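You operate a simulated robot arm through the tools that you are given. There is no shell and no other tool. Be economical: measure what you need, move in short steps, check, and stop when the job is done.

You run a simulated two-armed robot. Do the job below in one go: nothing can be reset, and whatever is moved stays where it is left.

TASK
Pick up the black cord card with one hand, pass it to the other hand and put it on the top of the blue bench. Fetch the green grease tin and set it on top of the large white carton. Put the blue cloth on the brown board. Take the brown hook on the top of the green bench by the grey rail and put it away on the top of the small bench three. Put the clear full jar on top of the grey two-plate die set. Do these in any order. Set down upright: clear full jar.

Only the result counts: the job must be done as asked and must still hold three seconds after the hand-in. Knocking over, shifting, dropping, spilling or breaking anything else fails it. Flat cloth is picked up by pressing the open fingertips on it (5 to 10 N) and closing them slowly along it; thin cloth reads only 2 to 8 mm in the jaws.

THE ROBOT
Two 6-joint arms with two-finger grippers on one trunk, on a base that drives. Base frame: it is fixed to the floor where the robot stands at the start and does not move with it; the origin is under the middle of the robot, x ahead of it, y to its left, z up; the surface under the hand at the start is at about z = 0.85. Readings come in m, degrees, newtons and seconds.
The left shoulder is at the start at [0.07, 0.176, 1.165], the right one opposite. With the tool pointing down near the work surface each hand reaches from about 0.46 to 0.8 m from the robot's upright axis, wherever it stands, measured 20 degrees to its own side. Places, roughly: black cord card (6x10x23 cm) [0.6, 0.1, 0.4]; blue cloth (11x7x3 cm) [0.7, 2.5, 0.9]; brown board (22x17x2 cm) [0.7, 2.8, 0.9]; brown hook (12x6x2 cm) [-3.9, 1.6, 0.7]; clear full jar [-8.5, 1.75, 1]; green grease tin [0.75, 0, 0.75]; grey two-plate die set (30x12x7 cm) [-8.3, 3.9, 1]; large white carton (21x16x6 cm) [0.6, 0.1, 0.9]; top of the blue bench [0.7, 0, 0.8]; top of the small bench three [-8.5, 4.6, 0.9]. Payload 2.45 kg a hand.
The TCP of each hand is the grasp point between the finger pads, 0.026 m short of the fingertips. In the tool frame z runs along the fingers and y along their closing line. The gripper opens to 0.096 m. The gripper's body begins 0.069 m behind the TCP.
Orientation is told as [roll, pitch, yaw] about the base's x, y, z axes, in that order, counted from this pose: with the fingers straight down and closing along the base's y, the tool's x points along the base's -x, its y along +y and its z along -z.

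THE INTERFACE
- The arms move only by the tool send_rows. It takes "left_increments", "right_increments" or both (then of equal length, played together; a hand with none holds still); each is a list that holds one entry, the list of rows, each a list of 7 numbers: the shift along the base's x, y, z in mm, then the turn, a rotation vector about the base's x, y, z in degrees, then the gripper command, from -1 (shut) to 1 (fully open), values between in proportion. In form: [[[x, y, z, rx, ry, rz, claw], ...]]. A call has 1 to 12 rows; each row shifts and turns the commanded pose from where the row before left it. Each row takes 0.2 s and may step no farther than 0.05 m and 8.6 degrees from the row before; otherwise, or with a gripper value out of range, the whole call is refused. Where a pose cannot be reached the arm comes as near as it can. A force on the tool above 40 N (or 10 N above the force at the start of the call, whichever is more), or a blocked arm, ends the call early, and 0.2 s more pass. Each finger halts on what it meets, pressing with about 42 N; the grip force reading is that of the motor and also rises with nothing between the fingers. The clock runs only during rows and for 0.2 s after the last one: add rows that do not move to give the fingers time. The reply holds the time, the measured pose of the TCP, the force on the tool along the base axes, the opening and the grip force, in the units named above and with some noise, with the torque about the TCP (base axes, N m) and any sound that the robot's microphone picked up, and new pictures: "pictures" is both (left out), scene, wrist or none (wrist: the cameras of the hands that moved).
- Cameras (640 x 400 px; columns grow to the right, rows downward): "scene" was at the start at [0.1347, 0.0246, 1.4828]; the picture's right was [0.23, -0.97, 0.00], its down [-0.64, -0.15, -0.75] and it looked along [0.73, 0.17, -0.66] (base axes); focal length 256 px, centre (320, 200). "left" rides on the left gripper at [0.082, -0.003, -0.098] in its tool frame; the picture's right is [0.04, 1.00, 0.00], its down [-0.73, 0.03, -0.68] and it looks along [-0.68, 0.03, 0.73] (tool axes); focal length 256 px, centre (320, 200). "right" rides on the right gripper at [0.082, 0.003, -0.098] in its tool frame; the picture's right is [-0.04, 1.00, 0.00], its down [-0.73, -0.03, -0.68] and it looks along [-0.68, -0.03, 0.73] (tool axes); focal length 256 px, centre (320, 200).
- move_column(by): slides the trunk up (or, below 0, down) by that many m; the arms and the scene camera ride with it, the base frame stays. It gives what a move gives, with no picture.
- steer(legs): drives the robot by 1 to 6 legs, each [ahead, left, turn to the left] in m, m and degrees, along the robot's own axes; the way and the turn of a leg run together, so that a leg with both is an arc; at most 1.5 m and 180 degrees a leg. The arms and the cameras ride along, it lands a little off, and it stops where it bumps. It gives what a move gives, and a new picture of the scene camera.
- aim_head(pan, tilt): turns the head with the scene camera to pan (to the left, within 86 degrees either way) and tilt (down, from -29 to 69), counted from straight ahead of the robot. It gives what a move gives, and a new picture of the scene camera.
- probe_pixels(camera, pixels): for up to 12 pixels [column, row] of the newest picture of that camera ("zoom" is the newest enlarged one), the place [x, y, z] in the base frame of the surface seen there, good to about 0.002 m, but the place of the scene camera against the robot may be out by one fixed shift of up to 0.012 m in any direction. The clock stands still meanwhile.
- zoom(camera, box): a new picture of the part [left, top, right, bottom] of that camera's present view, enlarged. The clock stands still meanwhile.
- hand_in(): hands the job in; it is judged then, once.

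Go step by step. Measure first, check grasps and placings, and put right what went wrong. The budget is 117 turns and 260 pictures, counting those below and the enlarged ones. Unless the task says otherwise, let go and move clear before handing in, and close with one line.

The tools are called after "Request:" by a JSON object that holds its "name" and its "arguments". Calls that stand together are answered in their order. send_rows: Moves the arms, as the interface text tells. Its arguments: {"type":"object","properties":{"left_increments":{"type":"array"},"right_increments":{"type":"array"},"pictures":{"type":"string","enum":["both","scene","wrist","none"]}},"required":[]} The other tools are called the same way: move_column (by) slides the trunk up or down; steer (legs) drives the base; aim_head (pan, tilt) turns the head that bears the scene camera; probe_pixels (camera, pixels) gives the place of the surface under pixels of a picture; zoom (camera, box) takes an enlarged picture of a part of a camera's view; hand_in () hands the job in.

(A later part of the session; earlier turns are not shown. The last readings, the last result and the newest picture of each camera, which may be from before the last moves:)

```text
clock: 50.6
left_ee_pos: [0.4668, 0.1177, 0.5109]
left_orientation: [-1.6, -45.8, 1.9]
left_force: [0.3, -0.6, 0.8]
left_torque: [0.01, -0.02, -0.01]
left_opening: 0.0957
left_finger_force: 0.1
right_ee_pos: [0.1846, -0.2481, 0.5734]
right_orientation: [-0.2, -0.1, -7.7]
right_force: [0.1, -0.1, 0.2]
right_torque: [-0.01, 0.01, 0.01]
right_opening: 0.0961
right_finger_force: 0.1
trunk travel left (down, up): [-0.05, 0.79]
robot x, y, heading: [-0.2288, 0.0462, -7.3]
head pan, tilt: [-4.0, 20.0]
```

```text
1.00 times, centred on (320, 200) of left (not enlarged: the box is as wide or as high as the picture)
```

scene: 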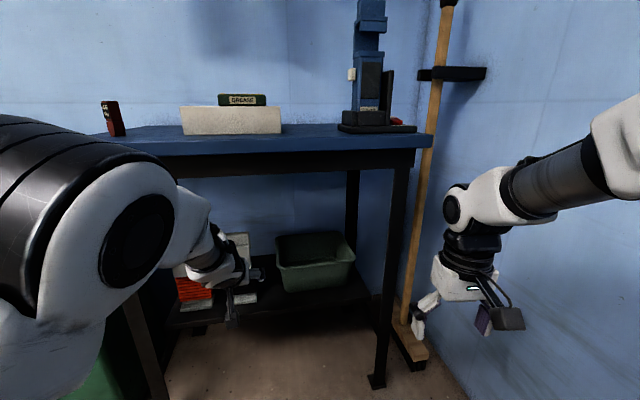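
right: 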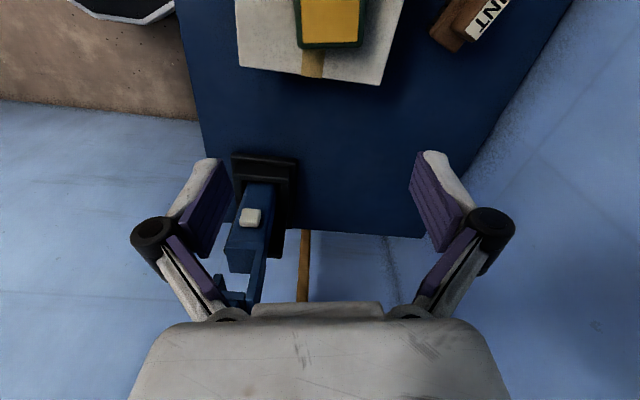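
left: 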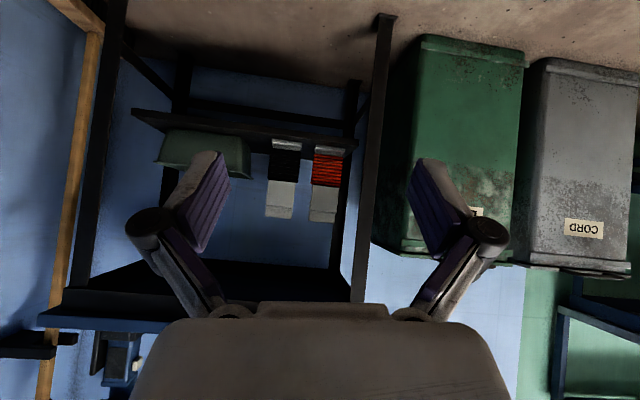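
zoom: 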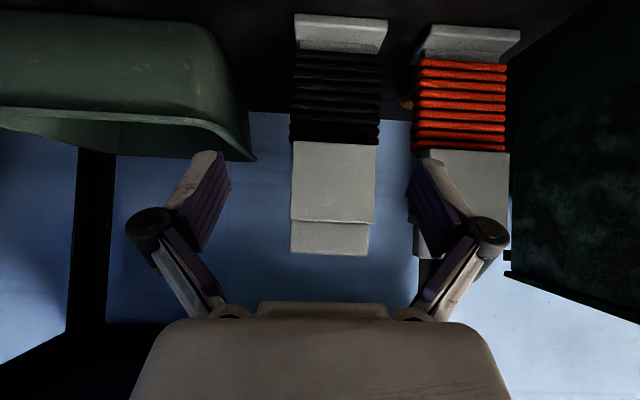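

The black card (columns 291–376) sits between the fingers in view, slightly to +y. Probe it.

Request:
{"name": "probe_pixels", "arguments": {"camera": "left", "pixels": [[296, 180], [371, 180], [334, 150], [334, 215], [334, 235], [334, 252], [295, 245], [366, 248], [294, 110], [378, 110], [340, 40], [415, 180]]}}

```text
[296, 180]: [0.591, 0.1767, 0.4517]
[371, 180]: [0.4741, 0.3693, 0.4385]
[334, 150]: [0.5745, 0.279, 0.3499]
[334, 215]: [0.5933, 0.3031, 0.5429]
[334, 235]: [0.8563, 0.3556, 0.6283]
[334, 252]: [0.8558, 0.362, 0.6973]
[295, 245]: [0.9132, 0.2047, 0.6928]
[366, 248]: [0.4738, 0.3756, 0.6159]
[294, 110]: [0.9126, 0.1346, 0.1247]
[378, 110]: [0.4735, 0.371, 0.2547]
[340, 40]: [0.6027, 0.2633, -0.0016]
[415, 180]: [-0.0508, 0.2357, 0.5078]
```

Those used the older wrist picture; the newest one is the zoom.

Request:
{"name": "probe_pixels", "arguments": {"camera": "zoom", "pixels": [[296, 180], [371, 180], [334, 150], [334, 215], [334, 235], [334, 252], [295, 245], [366, 248], [294, 110], [378, 110], [340, 40], [425, 180]]}}

```text
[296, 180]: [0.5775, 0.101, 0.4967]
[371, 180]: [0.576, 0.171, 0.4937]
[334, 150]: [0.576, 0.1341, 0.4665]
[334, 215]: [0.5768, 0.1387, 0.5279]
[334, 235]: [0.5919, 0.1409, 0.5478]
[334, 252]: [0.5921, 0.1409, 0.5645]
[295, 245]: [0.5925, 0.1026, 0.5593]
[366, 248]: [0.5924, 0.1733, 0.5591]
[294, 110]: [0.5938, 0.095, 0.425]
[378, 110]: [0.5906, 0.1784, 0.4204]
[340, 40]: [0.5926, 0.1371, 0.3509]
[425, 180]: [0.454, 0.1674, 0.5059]
```

Plate spans y 0.099–0.174 (centre 0.137), top 0.566. Shift the hand +19 mm in y, then drive 0.08 m closer.

Request:
{"name": "send_rows", "arguments": {"left_increments": [[[0, 10, 0, 0, 0, 0, 1], [0, 9, 0, 0, 0, 0, 1], [0, 0, 0, 0, 0, 0, 1]]], "pictures": "none"}}

Request:
{"name": "steer", "arguments": {"legs": [[0.07, 0.009, 0]]}}

Request:
{"name": "zoom", "arguments": {"camera": "left", "box": [0, 0, 640, 400]}}

```text
clock: 51.5
left_ee_pos: [0.4661, 0.1289, 0.5111]
left_orientation: [-1.4, -45.8, 1.7]
left_force: [-0.6, -0.1, 0.3]
left_torque: [-0.01, 0.01, 0.01]
left_opening: 0.0959
left_finger_force: 0.2
left hand out of reach, approached as far as the arm can: row 1, 2
right_ee_pos: [0.1854, -0.249, 0.574]
right_orientation: [-0.1, -0.1, -7.6]
right_force: [0.3, -0.2, -0.1]
right_torque: [-0.03, 0.0, 0.01]
right_opening: 0.0961
right_finger_force: 0.0
trunk travel left (down, up): [-0.05, 0.79]
robot x, y, heading: [-0.2309, 0.0459, -7.5]
head pan, tilt: [-4.0, 20.0]
```

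```text
clock: 52.5
left_ee_pos: [0.5365, 0.1293, 0.511]
left_orientation: [-1.5, -45.8, 1.8]
left_force: [0.7, -0.3, 0.0]
left_torque: [0.03, 0.0, -0.01]
left_opening: 0.0961
left_finger_force: 0.1
right_ee_pos: [0.2548, -0.2479, 0.5738]
right_orientation: [-0.2, 0.0, -7.5]
right_force: [0.3, 0.8, 0.8]
right_torque: [-0.04, 0.01, 0.01]
right_opening: 0.0959
right_finger_force: 0.0
trunk travel left (down, up): [-0.05, 0.79]
robot x, y, heading: [-0.1585, 0.0469, -7.0]
head pan, tilt: [-4.0, 20.0]
```

scene: 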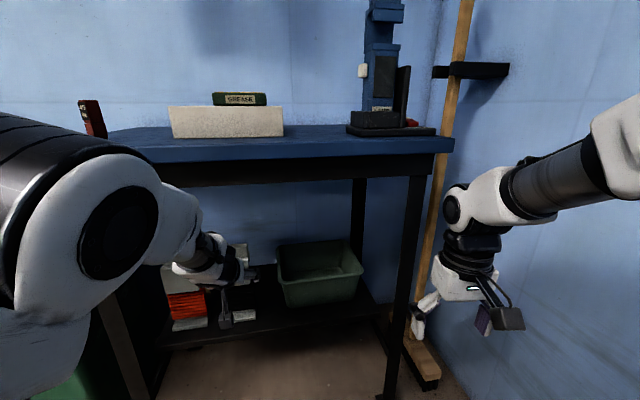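

```text
1.00 times, centred on (320, 200) of left (not enlarged: the box is as wide or as high as the picture)
```

zoom: 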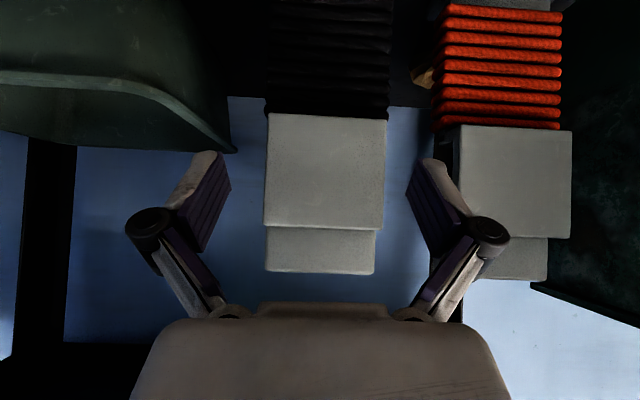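

The card is nearly centred between the fingers (column 325 vs 322). Drive the final 0.065 m with 6 mm left.

Request:
{"name": "steer", "arguments": {"legs": [[0.062, 0.014, 0]]}}

Request:
{"name": "zoom", "arguments": {"camera": "left", "box": [0, 0, 640, 400]}}

```text
clock: 53.4
left_ee_pos: [0.599, 0.1363, 0.5113]
left_orientation: [-1.4, -45.7, 1.9]
left_force: [0.1, -0.6, 0.4]
left_torque: [0.0, 0.0, -0.02]
left_opening: 0.0962
left_finger_force: 0.2
right_ee_pos: [0.3181, -0.242, 0.5722]
right_orientation: [-0.2, -0.2, -7.5]
right_force: [-0.9, 0.6, 0.1]
right_torque: [0.01, -0.04, -0.05]
right_opening: 0.096
right_finger_force: 0.0
trunk travel left (down, up): [-0.05, 0.79]
robot x, y, heading: [-0.094, 0.0513, -7.1]
head pan, tilt: [-4.0, 20.0]
```

scene: 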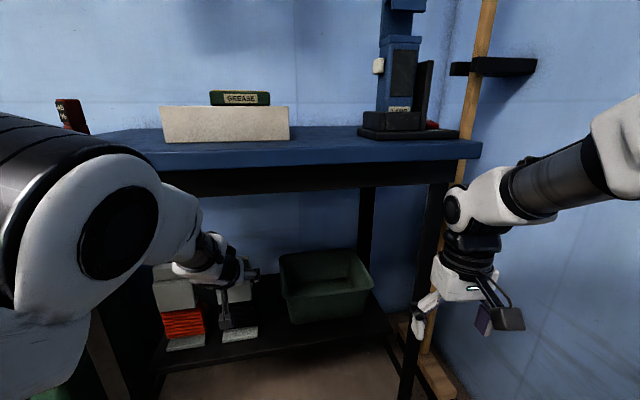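

```text
1.00 times, centred on (320, 200) of left (not enlarged: the box is as wide or as high as the picture)
```

zoom: 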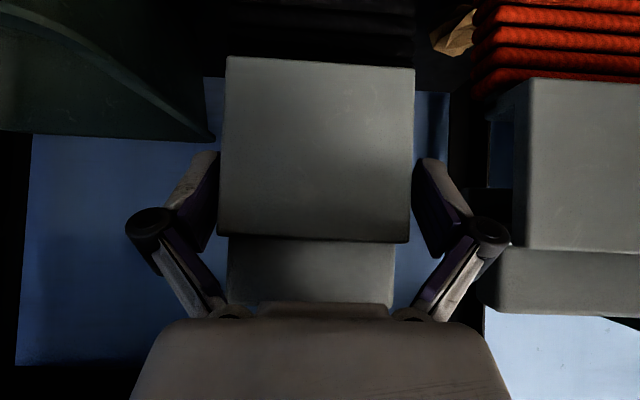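

Fingers straddle the plate with no contact. Close the left gripper gradually.

Request:
{"name": "send_rows", "arguments": {"left_increments": [[[0, 0, 0, 0, 0, 0, 0.7], [0, 0, 0, 0, 0, 0, 0.5], [0, 0, 0, 0, 0, 0, 0.2], [0, 0, 0, 0, 0, 0, -0.4], [0, 0, 0, 0, 0, 0, -1], [0, 0, 0, 0, 0, 0, -1]]], "pictures": "wrist"}}

```text
clock: 54.8
left_ee_pos: [0.5995, 0.1365, 0.5104]
left_orientation: [-1.5, -45.7, 2.0]
left_force: [0.8, -0.6, 2.3]
left_torque: [-0.06, -0.12, 0.05]
left_opening: 0.0794
left_finger_force: 41.6
right_ee_pos: [0.3199, -0.241, 0.5718]
right_orientation: [-0.2, -0.2, -7.5]
right_force: [-1.0, 0.1, -0.7]
right_torque: [-0.01, 0.02, -0.01]
right_opening: 0.0962
right_finger_force: 0.0
trunk travel left (down, up): [-0.05, 0.79]
robot x, y, heading: [-0.0973, 0.0492, -7.0]
head pan, tilt: [-4.0, 20.0]
```

left: 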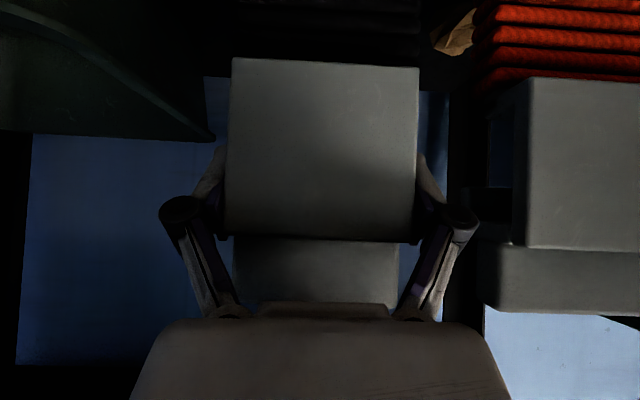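

Gripped (79 mm, 42 N). Lift 3 cm with the column and back out straight.

Request:
{"name": "move_column", "arguments": {"by": 0.03}}

Request:
{"name": "steer", "arguments": {"legs": [[-0.12, -0.015, 0]]}}

Request:
{"name": "zoom", "arguments": {"camera": "left", "box": [0, 0, 640, 400]}}

```text
clock: 55.6
left_ee_pos: [0.6004, 0.1365, 0.54]
left_orientation: [-1.5, -45.6, 1.8]
left_force: [0.3, 1.2, -2.2]
left_torque: [0.04, -0.01, 0.03]
left_opening: 0.0795
left_finger_force: 42.6
right_ee_pos: [0.3192, -0.2409, 0.6033]
right_orientation: [-0.3, -0.1, -7.6]
right_force: [-0.3, 0.2, -0.1]
right_torque: [0.0, 0.0, -0.01]
right_opening: 0.0958
right_finger_force: 0.0
trunk travel left (down, up): [-0.08, 0.76]
robot x, y, heading: [-0.0933, 0.0551, -7.0]
head pan, tilt: [-4.0, 20.0]
```

```text
clock: 56.8
left_ee_pos: [0.4794, 0.1343, 0.5418]
left_orientation: [-1.5, -45.8, 1.8]
left_force: [-0.3, 0.3, -2.6]
left_torque: [0.01, 0.01, 0.01]
left_opening: 0.0798
left_finger_force: 42.1
right_ee_pos: [0.1984, -0.2426, 0.604]
right_orientation: [-0.2, -0.1, -7.8]
right_force: [-0.2, 0.6, -0.2]
right_torque: [-0.04, 0.0, 0.0]
right_opening: 0.0959
right_finger_force: 0.0
trunk travel left (down, up): [-0.08, 0.76]
robot x, y, heading: [-0.213, 0.0549, -7.2]
head pan, tilt: [-4.0, 20.0]
```

scene: 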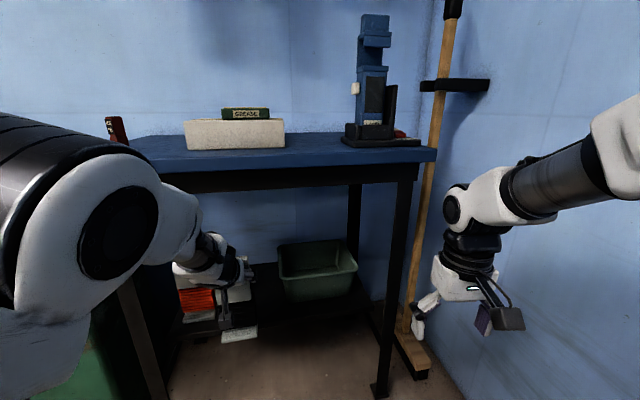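

```text
1.00 times, centred on (320, 200) of left (not enlarged: the box is as wide or as high as the picture)
```

zoom: 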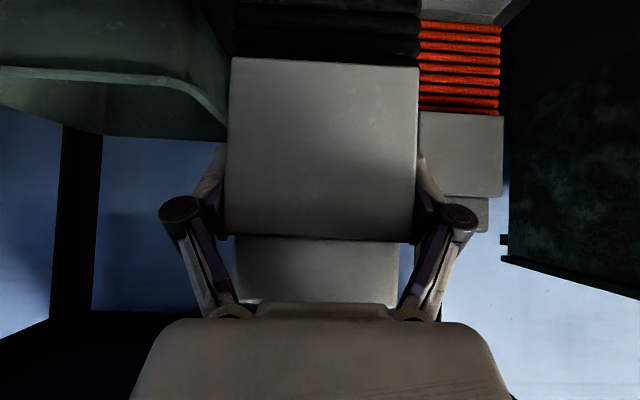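

Card held. Back out further and straighten, then raise the column.

Request:
{"name": "steer", "arguments": {"legs": [[-0.45, -0.03, 0], [0, 0.1, 7.2]]}}

Request:
{"name": "move_column", "arguments": {"by": 0.4}}

Request:
{"name": "aim_head", "arguments": {"pan": 0, "tilt": 40}}

```text
clock: 60.3
left_ee_pos: [0.0145, 0.3476, 0.541]
left_orientation: [-1.6, -45.7, 8.7]
left_force: [0.8, -0.6, -2.5]
left_torque: [0.03, 0.01, -0.01]
left_opening: 0.0794
left_finger_force: 41.9
right_ee_pos: [-0.2194, -0.0613, 0.6038]
right_orientation: [-0.2, -0.1, -0.7]
right_force: [0.2, 0.1, 0.1]
right_torque: [-0.01, 0.01, -0.03]
right_opening: 0.0959
right_finger_force: 0.1
trunk travel left (down, up): [-0.08, 0.76]
robot x, y, heading: [-0.6666, 0.1829, -0.1]
head pan, tilt: [-4.0, 20.0]
```

scene: 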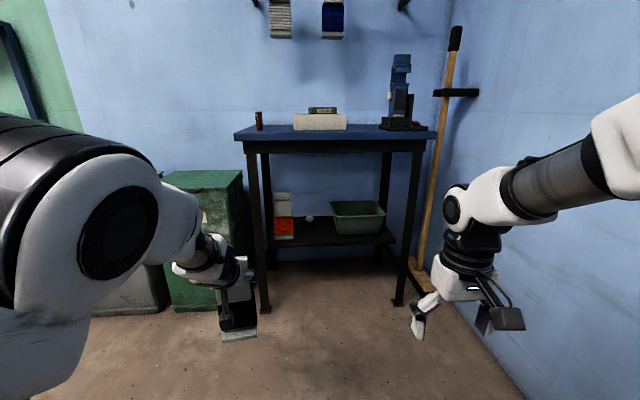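

```text
clock: 64.2
left_ee_pos: [0.0145, 0.3477, 0.9405]
left_orientation: [-1.4, -45.7, 8.8]
left_force: [-0.5, 0.0, -1.4]
left_torque: [0.0, 0.0, -0.02]
left_opening: 0.0792
left_finger_force: 42.1
right_ee_pos: [-0.219, -0.0605, 1.0038]
right_orientation: [-0.1, -0.1, -0.7]
right_force: [-0.1, 0.0, 0.1]
right_torque: [0.04, -0.01, 0.0]
right_opening: 0.0959
right_finger_force: 0.0
trunk travel left (down, up): [-0.48, 0.36]
robot x, y, heading: [-0.6644, 0.1828, -0.0]
head pan, tilt: [-4.0, 20.0]
```

```text
clock: 65.0
left_ee_pos: [0.0145, 0.3461, 0.9402]
left_orientation: [-1.5, -45.7, 8.7]
left_force: [-0.1, -0.1, -3.2]
left_torque: [0.0, -0.06, -0.02]
left_opening: 0.0796
left_finger_force: 41.6
right_ee_pos: [-0.2184, -0.0617, 1.0022]
right_orientation: [-0.2, -0.1, -0.7]
right_force: [-0.2, -1.3, 0.7]
right_torque: [0.01, 0.01, 0.02]
right_opening: 0.096
right_finger_force: 0.0
trunk travel left (down, up): [-0.48, 0.36]
robot x, y, heading: [-0.6672, 0.1778, -0.2]
head pan, tilt: [0.0, 40.0]
```

scene: 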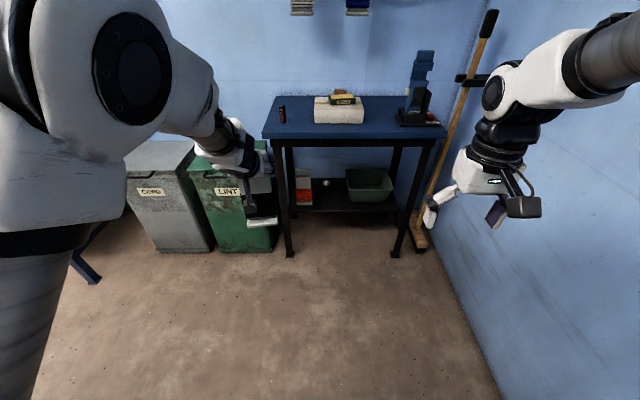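

Card is held in front. I look closely at the card's top for planning the handover.

Request:
{"name": "zoom", "arguments": {"camera": "scene", "box": [190, 110, 310, 230]}}

Request:
{"name": "probe_pixels", "arguments": {"camera": "scene", "pixels": [[262, 165], [270, 165], [262, 183], [262, 205], [262, 222], [250, 185], [272, 185], [250, 170]]}}

```text
3.33 times, centred on (250, 170) of scene
```

zoom: 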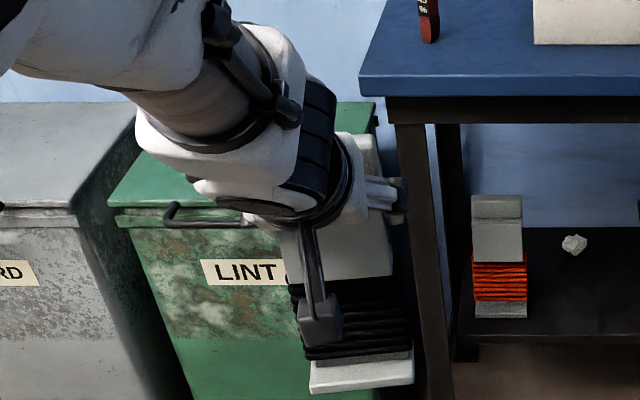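

```text
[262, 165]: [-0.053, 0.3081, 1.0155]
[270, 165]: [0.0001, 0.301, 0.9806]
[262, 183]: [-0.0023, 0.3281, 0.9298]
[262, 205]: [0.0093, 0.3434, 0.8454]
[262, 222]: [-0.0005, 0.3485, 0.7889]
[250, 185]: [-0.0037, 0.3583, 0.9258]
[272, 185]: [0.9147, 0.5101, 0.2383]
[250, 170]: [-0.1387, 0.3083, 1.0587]
```

For the handover I'll grip the card's top from above with the right hand closing along the card's thickness (yaw ≈ +97°). First bring the left hand somewhat closer, and raise and turn the right hand.

Request:
{"name": "send_rows", "arguments": {"left_increments": [[[-10, -2, 0, 0, 0, 0, -1], [-10, -2, 0, 0, 0, 0, -1], [-10, -2, 0, 0, 0, 0, -1], [-10, -2, 0, 0, 0, 0, -1], [-10, -2, 0, 0, 0, 0, -1], [0, 0, 0, 0, 0, 0, -1], [0, 0, 0, 0, 0, 0, -1], [0, 0, 0, 0, 0, 0, -1], [0, 0, 0, 0, 0, 0, -1], [0, 0, 0, 0, 0, 0, -1], [0, 0, 0, 0, 0, 0, -1], [0, 0, 0, 0, 0, 0, -1]]], "right_increments": [[[10, 0, 15, 0, 0, 8.1, 0.3], [10, 0, 15, 0, 0, 8.1, 0.3], [10, 0, 15, 0, 0, 8.1, 0.3], [10, 0, 15, 0, 0, 8.1, 0.3], [10, 0, 15, 0, 0, 8.1, 0.3], [10, 0, 15, 0, 0, 8.1, 0.3], [10, 5, 15, 0, 0, 8.1, 0.3], [10, 10, 15, 0, 0, 8.1, 0.3], [10, 10, 10, 0, 0, 8.1, 0.3], [10, 10, 0, 0, 0, 8.1, 0.3], [10, 10, 0, 0, 0, 8.1, 0.3], [0, 0, 0, 0, 0, 8.1, 0.3]]]}}

```text
clock: 67.6
left_ee_pos: [-0.0077, 0.3417, 0.9377]
left_orientation: [-2.1, -44.4, 8.9]
left_force: [-0.2, -0.6, -1.8]
left_torque: [0.01, 0.03, 0.01]
left_opening: 0.0793
left_finger_force: 42.2
left hand out of reach, approached as far as the arm can: row 2, 3, 4, 5
right_ee_pos: [-0.1083, -0.0146, 1.1318]
right_orientation: [-0.2, -0.2, 96.6]
right_force: [0.3, 0.3, -0.7]
right_torque: [0.01, -0.03, 0.01]
right_opening: 0.0622
right_finger_force: 0.0
trunk travel left (down, up): [-0.48, 0.36]
robot x, y, heading: [-0.6693, 0.1816, -0.1]
head pan, tilt: [0.0, 40.0]
```

scene: 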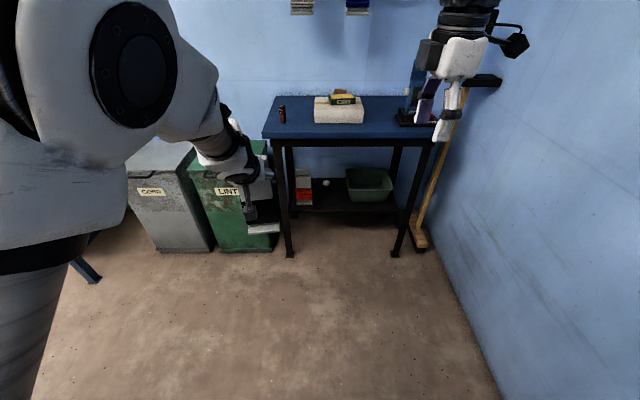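
right: 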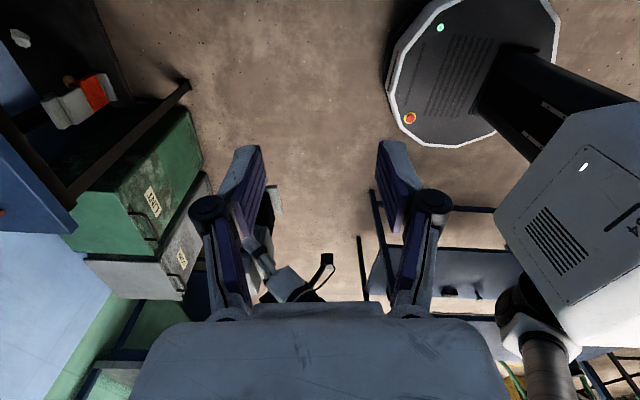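
left: 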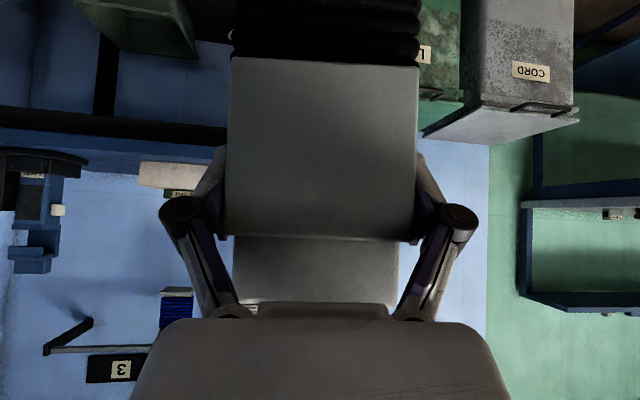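

Right hand turned (yaw 96.6°). Move it forward, then across to above the card, staying at z≈1.13.

Request:
{"name": "send_rows", "arguments": {"right_increments": [[[30, 0, 5, 0, 0, 0, 0.3], [30, 0, 5, 0, 0, 0, 0.3], [30, 20, 5, 0, 0, 0, 0.3], [20, 30, 5, 0, 0, 0, 0.3], [0, 40, 0, 0, 0, 0, 0.3], [0, 40, 0, 0, 0, 0, 0.3], [0, 40, 0, 0, 0, 0, 0.3], [0, 40, 0, 0, 0, 0, 0.3], [0, 40, 0, 0, 0, 0, 0.3], [0, 30, 0, 0, 0, 0, 0.3], [0, 0, 0, 0, 0, 0, 0.3]]]}}

```text
clock: 70.0
left_ee_pos: [-0.0085, 0.3415, 0.9376]
left_orientation: [-2.1, -44.3, 9.0]
left_force: [0.3, -0.2, -2.1]
left_torque: [-0.01, -0.04, -0.01]
left_opening: 0.0792
left_finger_force: 41.7
right_ee_pos: [-0.0498, 0.1922, 1.1202]
right_orientation: [0.1, -1.0, 95.3]
right_force: [0.7, 0.8, 0.4]
right_torque: [-0.01, -0.02, 0.02]
right_opening: 0.0625
right_finger_force: 0.0
right hand out of reach, approached as far as the arm can: row 4, 5, 6, 7, 8, 9, 10
trunk travel left (down, up): [-0.48, 0.36]
robot x, y, heading: [-0.6661, 0.1829, -0.2]
head pan, tilt: [0.0, 40.0]
```

scene: 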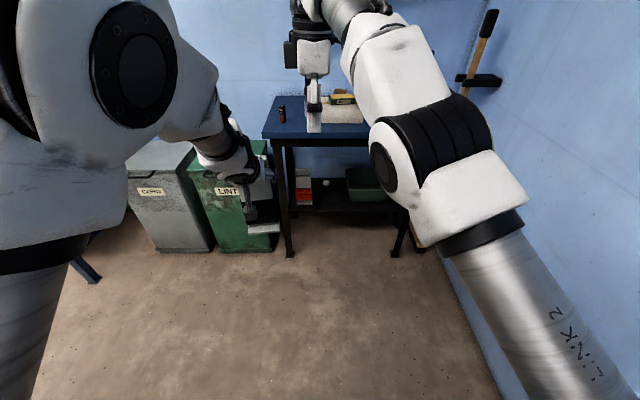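
right: 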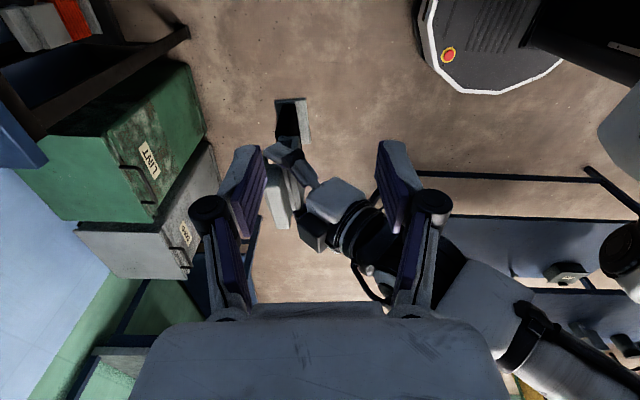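

Straight-down reach ends here; tilting the right hand 35° to point left-down moves its wrist nearer. I tilt, then advance.

Request:
{"name": "send_rows", "arguments": {"right_increments": [[[0, 0, 0, 7, 0, 0, 0.3], [0, 0, 0, 7, 0, 0, 0.3], [0, 0, 0, 7, 0, 0, 0.3], [0, 0, 0, 7, 0, 0, 0.3], [0, 0, 0, 7, 0, 0, 0.3], [15, 10, 0, 0, 0, 0, 0.3], [15, 10, 0, 0, 0, 0, 0.3], [15, 15, 0, 0, 0, 0, 0.3], [0, 20, 0, 0, 0, 0, 0.3], [0, 0, 0, 0, 0, 0, 0.3]]]}}

```text
clock: 72.2
left_ee_pos: [-0.0077, 0.342, 0.9372]
left_orientation: [-2.1, -44.4, 8.9]
left_force: [0.2, -0.4, -2.1]
left_torque: [0.02, -0.01, 0.02]
left_opening: 0.0793
left_finger_force: 41.9
right_ee_pos: [-0.0117, 0.2597, 1.1185]
right_orientation: [-4.8, -34.9, 97.9]
right_force: [1.4, -0.3, -0.6]
right_torque: [0.0, 0.02, 0.0]
right_opening: 0.0626
right_finger_force: 0.0
trunk travel left (down, up): [-0.48, 0.36]
robot x, y, heading: [-0.6669, 0.179, -0.4]
head pan, tilt: [0.0, 40.0]
```

scene: 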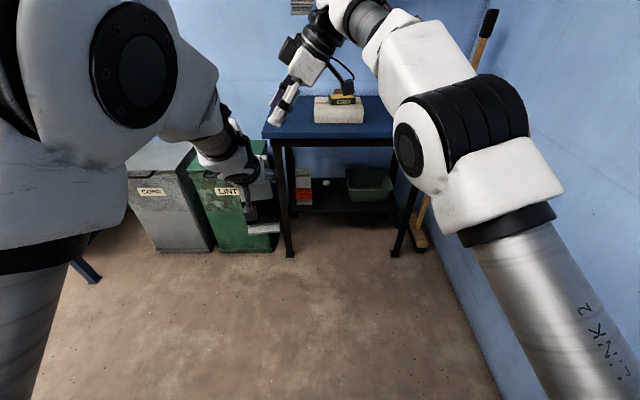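
right: 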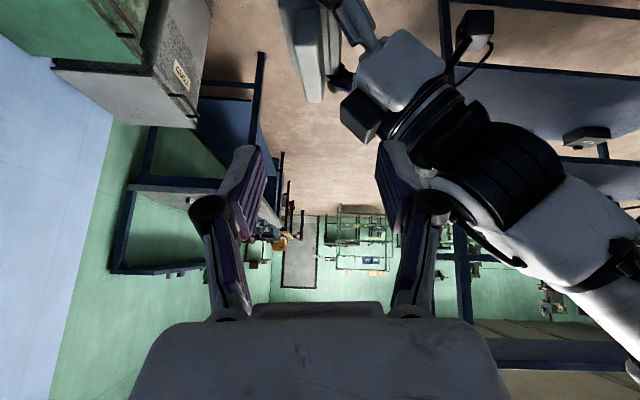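

Reached. The card top is seen at (310,50) in the right view; zoom to measure its thickness.

Request:
{"name": "zoom", "arguments": {"camera": "right", "box": [240, 0, 400, 110]}}

Request:
{"name": "probe_pixels", "arguments": {"camera": "right", "pixels": [[288, 20], [300, 30], [310, 30], [322, 30], [335, 40], [312, 75], [312, 95], [318, 80], [325, 85], [298, 12], [345, 75], [360, 120]]}}

```text
3.64 times, centred on (320, 55) of right
```

zoom: 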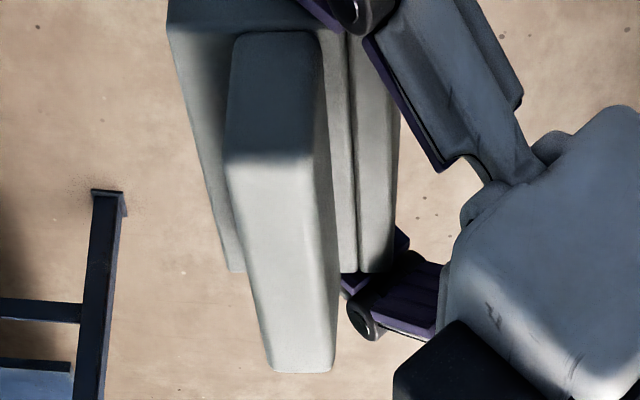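

```text
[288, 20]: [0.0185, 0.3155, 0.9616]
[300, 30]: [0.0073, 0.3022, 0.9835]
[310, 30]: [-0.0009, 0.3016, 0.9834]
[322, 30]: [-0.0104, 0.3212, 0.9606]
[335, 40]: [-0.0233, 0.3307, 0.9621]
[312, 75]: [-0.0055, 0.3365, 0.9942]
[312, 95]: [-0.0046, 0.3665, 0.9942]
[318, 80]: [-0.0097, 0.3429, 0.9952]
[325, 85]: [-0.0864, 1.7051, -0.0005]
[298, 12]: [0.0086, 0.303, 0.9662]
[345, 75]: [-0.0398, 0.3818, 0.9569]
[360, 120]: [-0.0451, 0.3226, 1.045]
```

Top board: x≈−0.014…+0.004, z top 0.994, side plates at 0.961. Narrow the right gripper to ~44 mm and go to a pre-grasp point along the finger direction.

Request:
{"name": "send_rows", "arguments": {"right_increments": [[[5, 10, -25, 0, 0, 0, -0.08], [5, 10, -25, 0, 0, 0, -0.08], [0, 11, -34, 0, 0, 0, -0.08], [0, 0, 0, 0, 0, 0, -0.08]]], "pictures": "wrist"}}

Request:
{"name": "zoom", "arguments": {"camera": "scene", "box": [190, 50, 350, 230]}}

```text
clock: 73.2
left_ee_pos: [-0.0086, 0.3417, 0.9385]
left_orientation: [-2.1, -44.4, 8.8]
left_force: [1.0, -0.1, -2.4]
left_torque: [0.01, -0.04, 0.02]
left_opening: 0.0793
left_finger_force: 42.2
right_ee_pos: [-0.0004, 0.2884, 1.0327]
right_orientation: [-4.7, -35.1, 97.6]
right_force: [-0.5, 0.3, -0.6]
right_torque: [-0.01, 0.0, -0.01]
right_opening: 0.0439
right_finger_force: 0.0
trunk travel left (down, up): [-0.48, 0.36]
robot x, y, heading: [-0.6694, 0.1805, -0.5]
head pan, tilt: [0.0, 40.0]
```

right: 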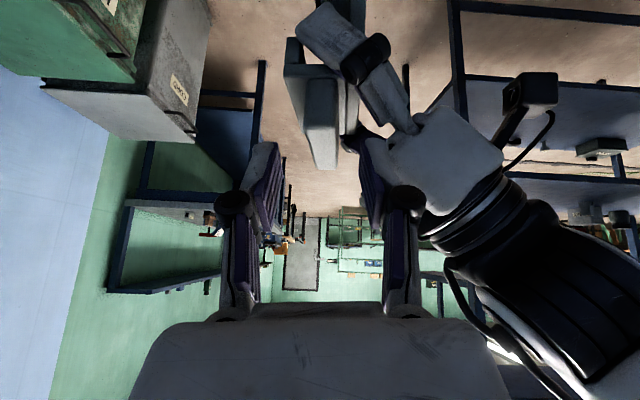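

```text
2.22 times, centred on (270, 140) of scene
```

zoom: 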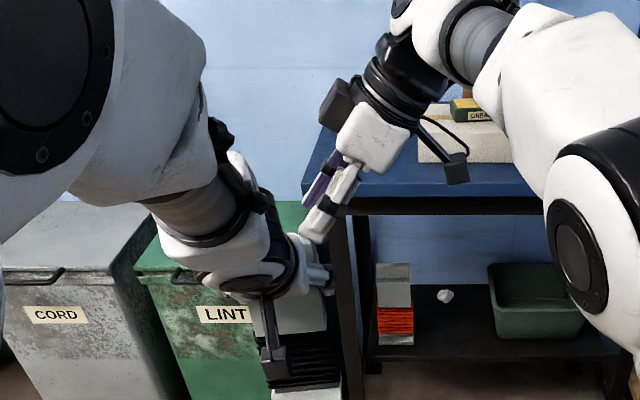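

Card board (cols 303–338) is centred between the right fingers (265/370). Check the left-hand link near (385,110) for clearance.

Request:
{"name": "probe_pixels", "arguments": {"camera": "right", "pixels": [[308, 90], [335, 90], [320, 130], [320, 160], [350, 130], [372, 60], [395, 115], [430, 150], [400, 160], [375, 150], [362, 143]]}}

```text
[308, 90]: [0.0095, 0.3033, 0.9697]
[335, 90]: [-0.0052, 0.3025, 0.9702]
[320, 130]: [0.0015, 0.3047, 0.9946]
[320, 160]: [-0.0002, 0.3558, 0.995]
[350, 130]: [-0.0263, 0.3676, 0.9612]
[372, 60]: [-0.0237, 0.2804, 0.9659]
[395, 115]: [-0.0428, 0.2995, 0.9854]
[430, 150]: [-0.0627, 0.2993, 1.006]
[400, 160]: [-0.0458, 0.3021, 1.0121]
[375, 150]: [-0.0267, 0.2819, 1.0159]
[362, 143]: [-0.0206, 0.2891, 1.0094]
```

Clearances about 1 cm or more. Advance 50 mm along the finger direction.

Request:
{"name": "send_rows", "arguments": {"right_increments": [[[0, 9, -13, 0, 0, 0, -0.08], [0, 9, -13, 0, 0, 0, -0.08], [0, 7, -10, 0, 0, 0, -0.08], [0, 4, -5, 0, 0, 0, -0.08], [0, 0, 0, 0, 0, 0, -0.08]]], "pictures": "wrist"}}

```text
clock: 74.4
left_ee_pos: [-0.0086, 0.3429, 0.9389]
left_orientation: [-2.0, -44.4, 9.0]
left_force: [0.3, 0.1, -1.9]
left_torque: [0.01, 0.01, 0.01]
left_opening: 0.0793
left_finger_force: 42.1
right_ee_pos: [0.0092, 0.3108, 0.9962]
right_orientation: [-4.5, -35.1, 97.7]
right_force: [-0.6, -0.2, -0.4]
right_torque: [-0.02, 0.01, -0.02]
right_opening: 0.0445
right_finger_force: 0.1
right hand out of reach, approached as far as the arm can: row 2, 3, 4
trunk travel left (down, up): [-0.48, 0.36]
robot x, y, heading: [-0.6664, 0.1795, -0.4]
head pan, tilt: [0.0, 40.0]
```

right: 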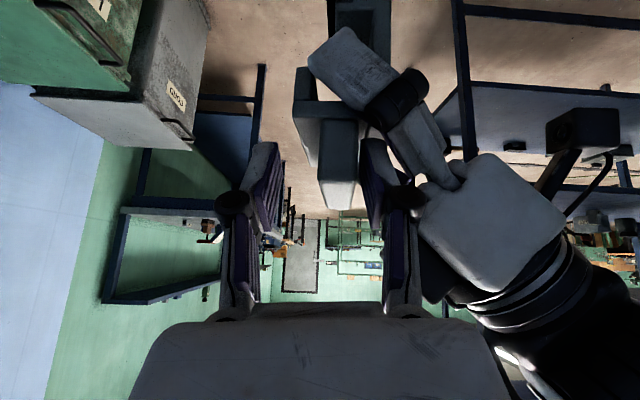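

The right hand stopped slightly off (x +8 mm); I move the card with the left hand by (+8,−8,+5) mm instead.

Request:
{"name": "send_rows", "arguments": {"left_increments": [[[4, -4, 2, 0, 0, 0, -1], [4, -4, 3, 0, 0, 0, -1], [0, 0, 0, 0, 0, 0, -1]]], "pictures": "none"}}

Request:
{"name": "zoom", "arguments": {"camera": "right", "box": [220, 60, 460, 210]}}

```text
clock: 75.2
left_ee_pos: [-0.0019, 0.3397, 0.9435]
left_orientation: [-2.9, -45.4, 10.2]
left_force: [-11.8, -1.9, -11.3]
left_torque: [0.37, -0.69, -0.62]
left_opening: 0.0795
left_finger_force: 42.3
left hand out of reach, approached as far as the arm can: row 1
right_ee_pos: [0.009, 0.3102, 0.9967]
right_orientation: [-4.7, -35.0, 97.8]
right_force: [11.6, 2.4, 9.5]
right_torque: [-0.02, 0.2, 0.22]
right_opening: 0.038
right_finger_force: 0.0
trunk travel left (down, up): [-0.48, 0.36]
robot x, y, heading: [-0.6649, 0.1804, -0.5]
head pan, tilt: [0.0, 40.0]
```

```text
2.67 times, centred on (340, 135) of right
```

zoom: 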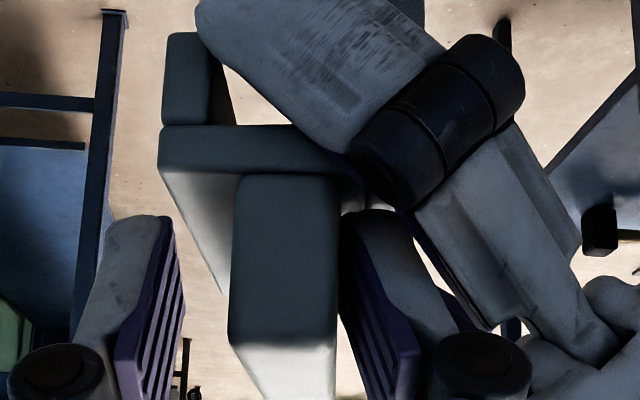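

The left knuckle lightly presses on the right front finger; closing the right fingers moves it away onto the board. Close now.

Request:
{"name": "send_rows", "arguments": {"right_increments": [[[0, 0, 0, 0, 0, 0, -0.4], [0, 0, 0, 0, 0, 0, -0.6], [0, 0, 0, 0, 0, 0, -0.8], [0, 0, 0, 0, 0, 0, -1], [0, 0, 0, 0, 0, 0, -1]]], "pictures": "none"}}

Request:
{"name": "zoom", "arguments": {"camera": "right", "box": [220, 60, 460, 210]}}

```text
clock: 76.4
left_ee_pos: [0.0003, 0.3409, 0.9432]
left_orientation: [-3.0, -45.5, 10.3]
left_force: [32.7, 2.9, -8.4]
left_torque: [0.4, 0.47, 0.08]
left_opening: 0.0789
left_finger_force: 42.2
right_ee_pos: [0.0079, 0.3106, 0.9966]
right_orientation: [-4.3, -35.0, 97.5]
right_force: [-33.5, -3.0, 7.7]
right_torque: [-0.38, 1.35, 0.92]
right_opening: 0.0213
right_finger_force: 42.1
trunk travel left (down, up): [-0.48, 0.36]
robot x, y, heading: [-0.6681, 0.1814, -0.4]
head pan, tilt: [0.0, 40.0]
```

```text
2.67 times, centred on (340, 135) of right
```

zoom: 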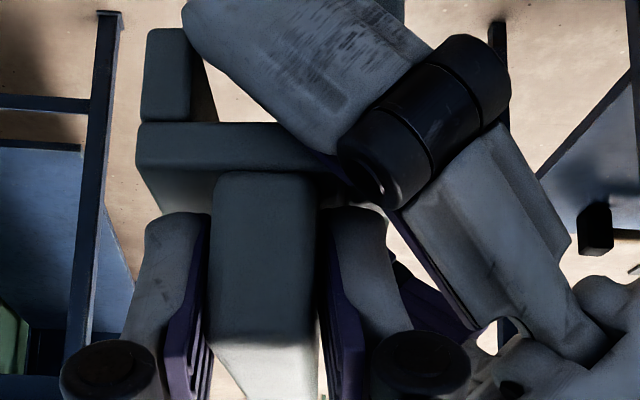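

Right grips the 21 mm board, with a 33 N strain between hands. Relax it by moving the right hand −5 mm in x.

Request:
{"name": "send_rows", "arguments": {"right_increments": [[[-3, 0, 0, 0, 0, 0, -1], [-2, 0, -1, 0, 0, 0, -1], [0, 0, 0, 0, 0, 0, -1]]], "pictures": "none"}}

```text
clock: 77.2
left_ee_pos: [-0.001, 0.3393, 0.9433]
left_orientation: [-3.0, -45.4, 10.2]
left_force: [3.4, -32.4, -1.1]
left_torque: [1.31, -1.02, -0.98]
left_opening: 0.0785
left_finger_force: 42.3
right_ee_pos: [0.0084, 0.309, 0.9967]
right_orientation: [-4.5, -35.0, 97.6]
right_force: [-4.1, 32.5, -0.1]
right_torque: [0.31, 1.25, 0.8]
right_opening: 0.0214
right_finger_force: 42.2
right hand out of reach, approached as far as the arm can: row 2
trunk travel left (down, up): [-0.48, 0.36]
robot x, y, heading: [-0.6652, 0.1817, -0.2]
head pan, tilt: [0.0, 40.0]
```

Now strain is along y; shift left −4 mm in y, then open the left.

Request:
{"name": "send_rows", "arguments": {"left_increments": [[[0, -4, 0, 0, 0, 0, -1], [0, 0, 0, 0, 0, 0, -1]]], "pictures": "none"}}

```text
clock: 77.8
left_ee_pos: [-0.0007, 0.3381, 0.9432]
left_orientation: [-3.6, -45.6, 11.2]
left_force: [6.9, -18.9, -0.4]
left_torque: [1.57, -0.55, -0.83]
left_opening: 0.0784
left_finger_force: 41.6
right_ee_pos: [0.0091, 0.3084, 0.9966]
right_orientation: [-4.6, -35.0, 97.6]
right_force: [-7.1, 17.8, 0.1]
right_torque: [-0.63, 0.96, 0.88]
right_opening: 0.0211
right_finger_force: 41.9
trunk travel left (down, up): [-0.48, 0.36]
robot x, y, heading: [-0.666, 0.1814, -0.5]
head pan, tilt: [0.0, 40.0]
```

Open the left gripper and withdraw it straight back.

Request:
{"name": "send_rows", "arguments": {"left_increments": [[[0, 0, 0, 0, 0, 0, -0.3], [0, 0, 0, 0, 0, 0, 0.4], [0, 0, 0, 0, 0, 0, 1], [0, 0, 0, 0, 0, 0, 1], [-10, 0, -5, 0, 0, 0, 1], [-15, 0, -10, 0, 0, 0, 1], [-20, 0, -15, 0, 0, 0, 1], [-20, 0, -20, 0, 0, 0, 1], [-20, 0, -20, 0, 0, 0, 1]]]}}

```text
clock: 79.8
left_ee_pos: [-0.0748, 0.3662, 0.8857]
left_orientation: [-7.5, -46.1, 15.2]
left_force: [-0.3, 0.3, 0.5]
left_torque: [0.01, -0.02, 0.0]
left_opening: 0.0962
left_finger_force: 0.1
left hand out of reach, approached as far as the arm can: row 7, 8, 9
right_ee_pos: [0.0096, 0.3078, 0.9974]
right_orientation: [-4.6, -35.1, 97.7]
right_force: [0.0, -0.2, -1.2]
right_torque: [-0.11, 0.06, 0.01]
right_opening: 0.0196
right_finger_force: 41.8
trunk travel left (down, up): [-0.48, 0.36]
robot x, y, heading: [-0.6614, 0.1796, -0.2]
head pan, tilt: [0.0, 40.0]
```

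scene: 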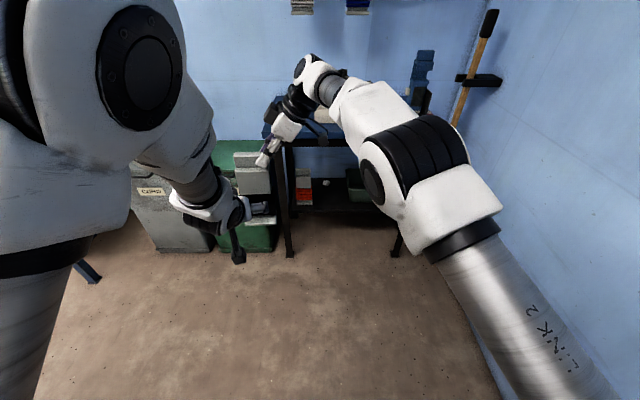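
left: 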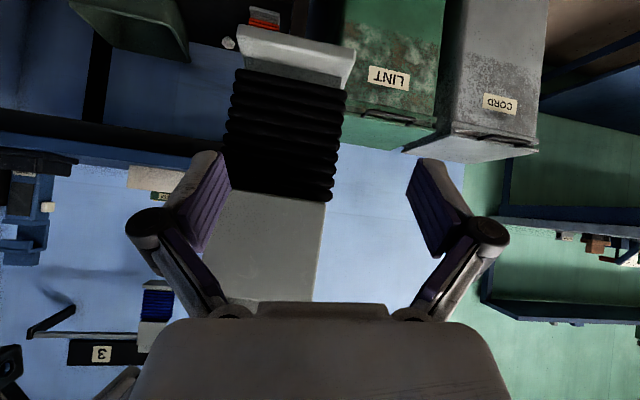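

Handover succeeded. Pull the left hand aside and back to pointing down, then look at bench space.

Request:
{"name": "send_rows", "arguments": {"left_increments": [[[-5, 20, 0, 0, 0, 0, 1], [-5, 20, 0, 0, 0, 0, 1], [-5, 15, 5, 0, 7.5, 0, 1], [-5, 10, 5, 0, 7.5, 0, 1], [-5, 5, 10, 0, 7.5, 0, 1], [0, 0, 15, 2, 7.5, -3, 1], [0, 0, 20, 2, 7.5, -4, 1], [0, 0, 20, 2, 7.5, -4, 1], [0, 0, 20, 0, 0, -4, 1]]], "pictures": "none"}}

Request:
{"name": "move_column", "arguments": {"by": 0.2}}

Request:
{"name": "aim_head", "arguments": {"pan": -10, "tilt": 35}}

```text
refused: row 7 steps farther than a row can; nothing moved
```

```text
clock: 82.0
left_ee_pos: [-0.076, 0.3672, 1.0771]
left_orientation: [-7.5, -44.9, 15.1]
left_force: [-0.4, -0.4, 0.1]
left_torque: [-0.05, 0.02, 0.04]
left_opening: 0.096
left_finger_force: 0.0
right_ee_pos: [0.0085, 0.3083, 1.198]
right_orientation: [-4.6, -35.1, 97.5]
right_force: [0.6, 0.7, -1.9]
right_torque: [-0.1, 0.0, 0.02]
right_opening: 0.0192
right_finger_force: 42.1
trunk travel left (down, up): [-0.68, 0.16]
robot x, y, heading: [-0.6671, 0.1851, -0.1]
head pan, tilt: [0.0, 40.0]
```

```text
clock: 82.7
left_ee_pos: [-0.0744, 0.3669, 1.0766]
left_orientation: [-7.4, -44.9, 15.1]
left_force: [-0.2, 0.1, 0.2]
left_torque: [-0.02, 0.0, 0.04]
left_opening: 0.0961
left_finger_force: 0.1
right_ee_pos: [0.0083, 0.3069, 1.1986]
right_orientation: [-4.6, -35.1, 97.6]
right_force: [-0.8, 0.0, -1.6]
right_torque: [-0.07, -0.01, -0.02]
right_opening: 0.0195
right_finger_force: 41.9
trunk travel left (down, up): [-0.68, 0.16]
robot x, y, heading: [-0.6664, 0.1823, -0.0]
head pan, tilt: [-10.0, 35.0]
```

scene: 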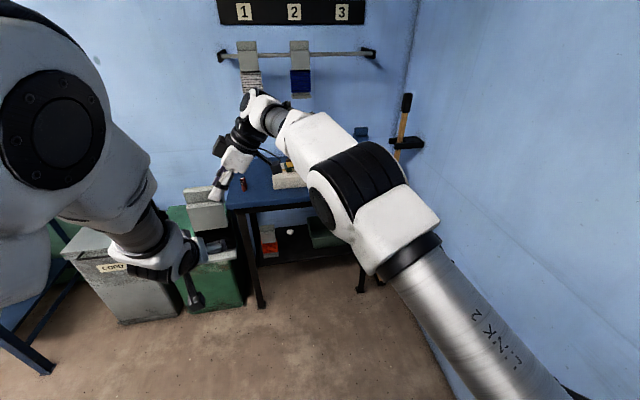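

Redo the left retraction with smaller turns.

Request:
{"name": "send_rows", "arguments": {"left_increments": [[[-5, 20, 0, 0, 0, 0, 1], [-5, 20, 0, 0, 0, 0, 1], [-5, 15, 0, 0, 7.5, 0, 1], [-5, 10, 0, 0, 7.5, 0, 1], [-5, 5, 0, 0, 7.5, 0, 1], [0, 0, 0, 0, 7.5, 0, 1], [0, 0, 0, 0, 7.5, 0, 1], [0, 0, 10, 0, 7.5, 0, 1], [0, 0, 10, 2, 0, -5, 1], [0, 0, 10, 2, 0, -5, 1], [0, 0, 10, 2, 0, -5, 1]]], "pictures": "scene"}}

```text
clock: 85.1
left_ee_pos: [-0.1007, 0.4151, 1.1103]
left_orientation: [8.4, -3.6, -9.3]
left_force: [-0.5, -0.1, 0.5]
left_torque: [-0.02, -0.02, 0.03]
left_opening: 0.096
left_finger_force: 0.0
left hand out of reach, approached as far as the arm can: row 5
right_ee_pos: [0.0096, 0.3087, 1.1974]
right_orientation: [-4.6, -35.1, 97.6]
right_force: [-0.3, -0.4, -2.8]
right_torque: [-0.11, 0.04, -0.04]
right_opening: 0.0195
right_finger_force: 42.3
trunk travel left (down, up): [-0.68, 0.16]
robot x, y, heading: [-0.6684, 0.1796, 0.1]
head pan, tilt: [-10.0, 35.0]
```

scene: 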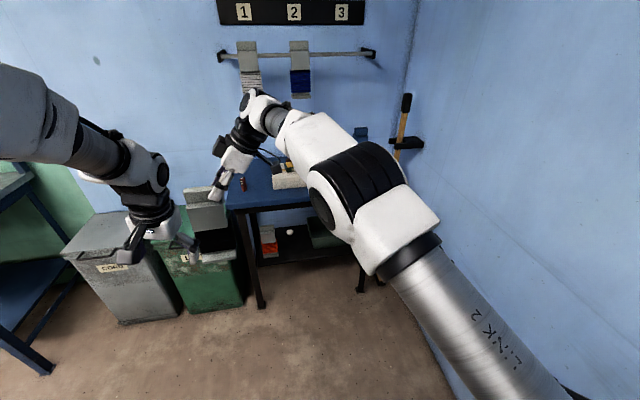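

Straighten the left hand and move it outward, then turn robot −8° and check the card.

Request:
{"name": "send_rows", "arguments": {"left_increments": [[[0, 20, 0, -4, 2, 4.5, 1], [0, 30, 0, -4, 2, 4.5, 1], [0, 30, 0, 0, 0, 0, 1], [0, 20, 0, 0, 0, 0, 1]]], "pictures": "none"}}

Request:
{"name": "steer", "arguments": {"legs": [[0, 0, -8], [0.2, 0.055, 0]]}}

Request:
{"name": "zoom", "arguments": {"camera": "scene", "box": [100, 100, 360, 300]}}

```text
clock: 86.1
left_ee_pos: [-0.1005, 0.514, 1.1082]
left_orientation: [0.3, -0.3, -0.1]
left_force: [0.5, 0.2, -0.4]
left_torque: [-0.05, 0.01, 0.01]
left_opening: 0.0959
left_finger_force: 0.1
right_ee_pos: [0.0085, 0.3091, 1.1971]
right_orientation: [-4.6, -35.0, 97.7]
right_force: [-0.7, 1.5, -2.1]
right_torque: [-0.1, 0.0, -0.01]
right_opening: 0.0193
right_finger_force: 42.0
trunk travel left (down, up): [-0.68, 0.16]
robot x, y, heading: [-0.6656, 0.1801, -0.2]
head pan, tilt: [-10.0, 35.0]
```

```text
clock: 88.3
left_ee_pos: [0.1419, 0.4555, 1.1106]
left_orientation: [0.2, -0.4, -8.3]
left_force: [0.0, 0.2, 0.4]
left_torque: [-0.01, 0.04, 0.02]
left_opening: 0.0959
left_finger_force: 0.0
right_ee_pos: [0.2213, 0.2362, 1.1982]
right_orientation: [-4.7, -35.1, 89.4]
right_force: [0.3, -0.3, -1.8]
right_torque: [-0.1, 0.03, -0.01]
right_opening: 0.0195
right_finger_force: 41.9
trunk travel left (down, up): [-0.68, 0.16]
robot x, y, heading: [-0.4619, 0.2051, -8.3]
head pan, tilt: [-10.0, 35.0]
```

scene: 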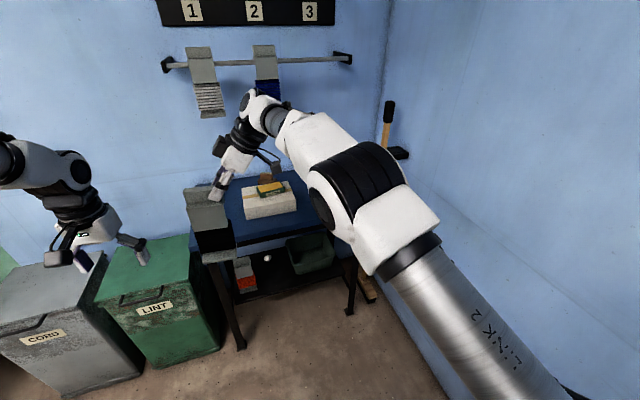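

```text
2.00 times, centred on (230, 200) of scene
```

zoom: 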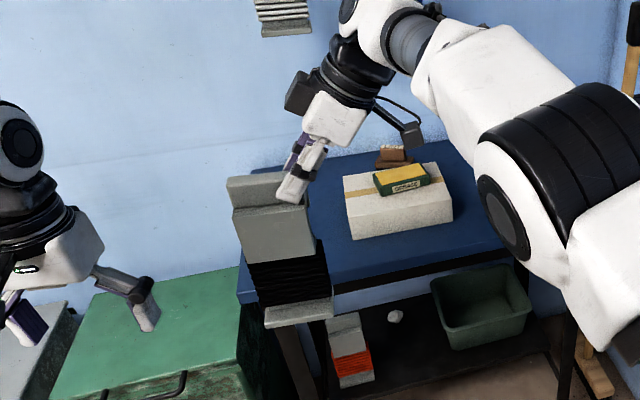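

Measure the held card's attitude.

Request:
{"name": "probe_pixels", "arguments": {"camera": "zoom", "pixels": [[240, 225], [303, 222], [247, 255], [310, 248], [269, 323], [330, 311], [290, 316], [232, 185], [270, 180], [265, 310], [330, 298]]}}

```text
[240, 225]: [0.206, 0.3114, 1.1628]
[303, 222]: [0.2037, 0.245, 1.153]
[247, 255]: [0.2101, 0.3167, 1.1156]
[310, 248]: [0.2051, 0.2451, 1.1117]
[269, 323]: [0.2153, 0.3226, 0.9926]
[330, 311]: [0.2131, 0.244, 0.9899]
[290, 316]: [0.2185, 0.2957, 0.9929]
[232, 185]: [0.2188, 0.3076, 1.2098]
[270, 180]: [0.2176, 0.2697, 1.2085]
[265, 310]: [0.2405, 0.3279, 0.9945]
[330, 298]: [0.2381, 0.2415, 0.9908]
```

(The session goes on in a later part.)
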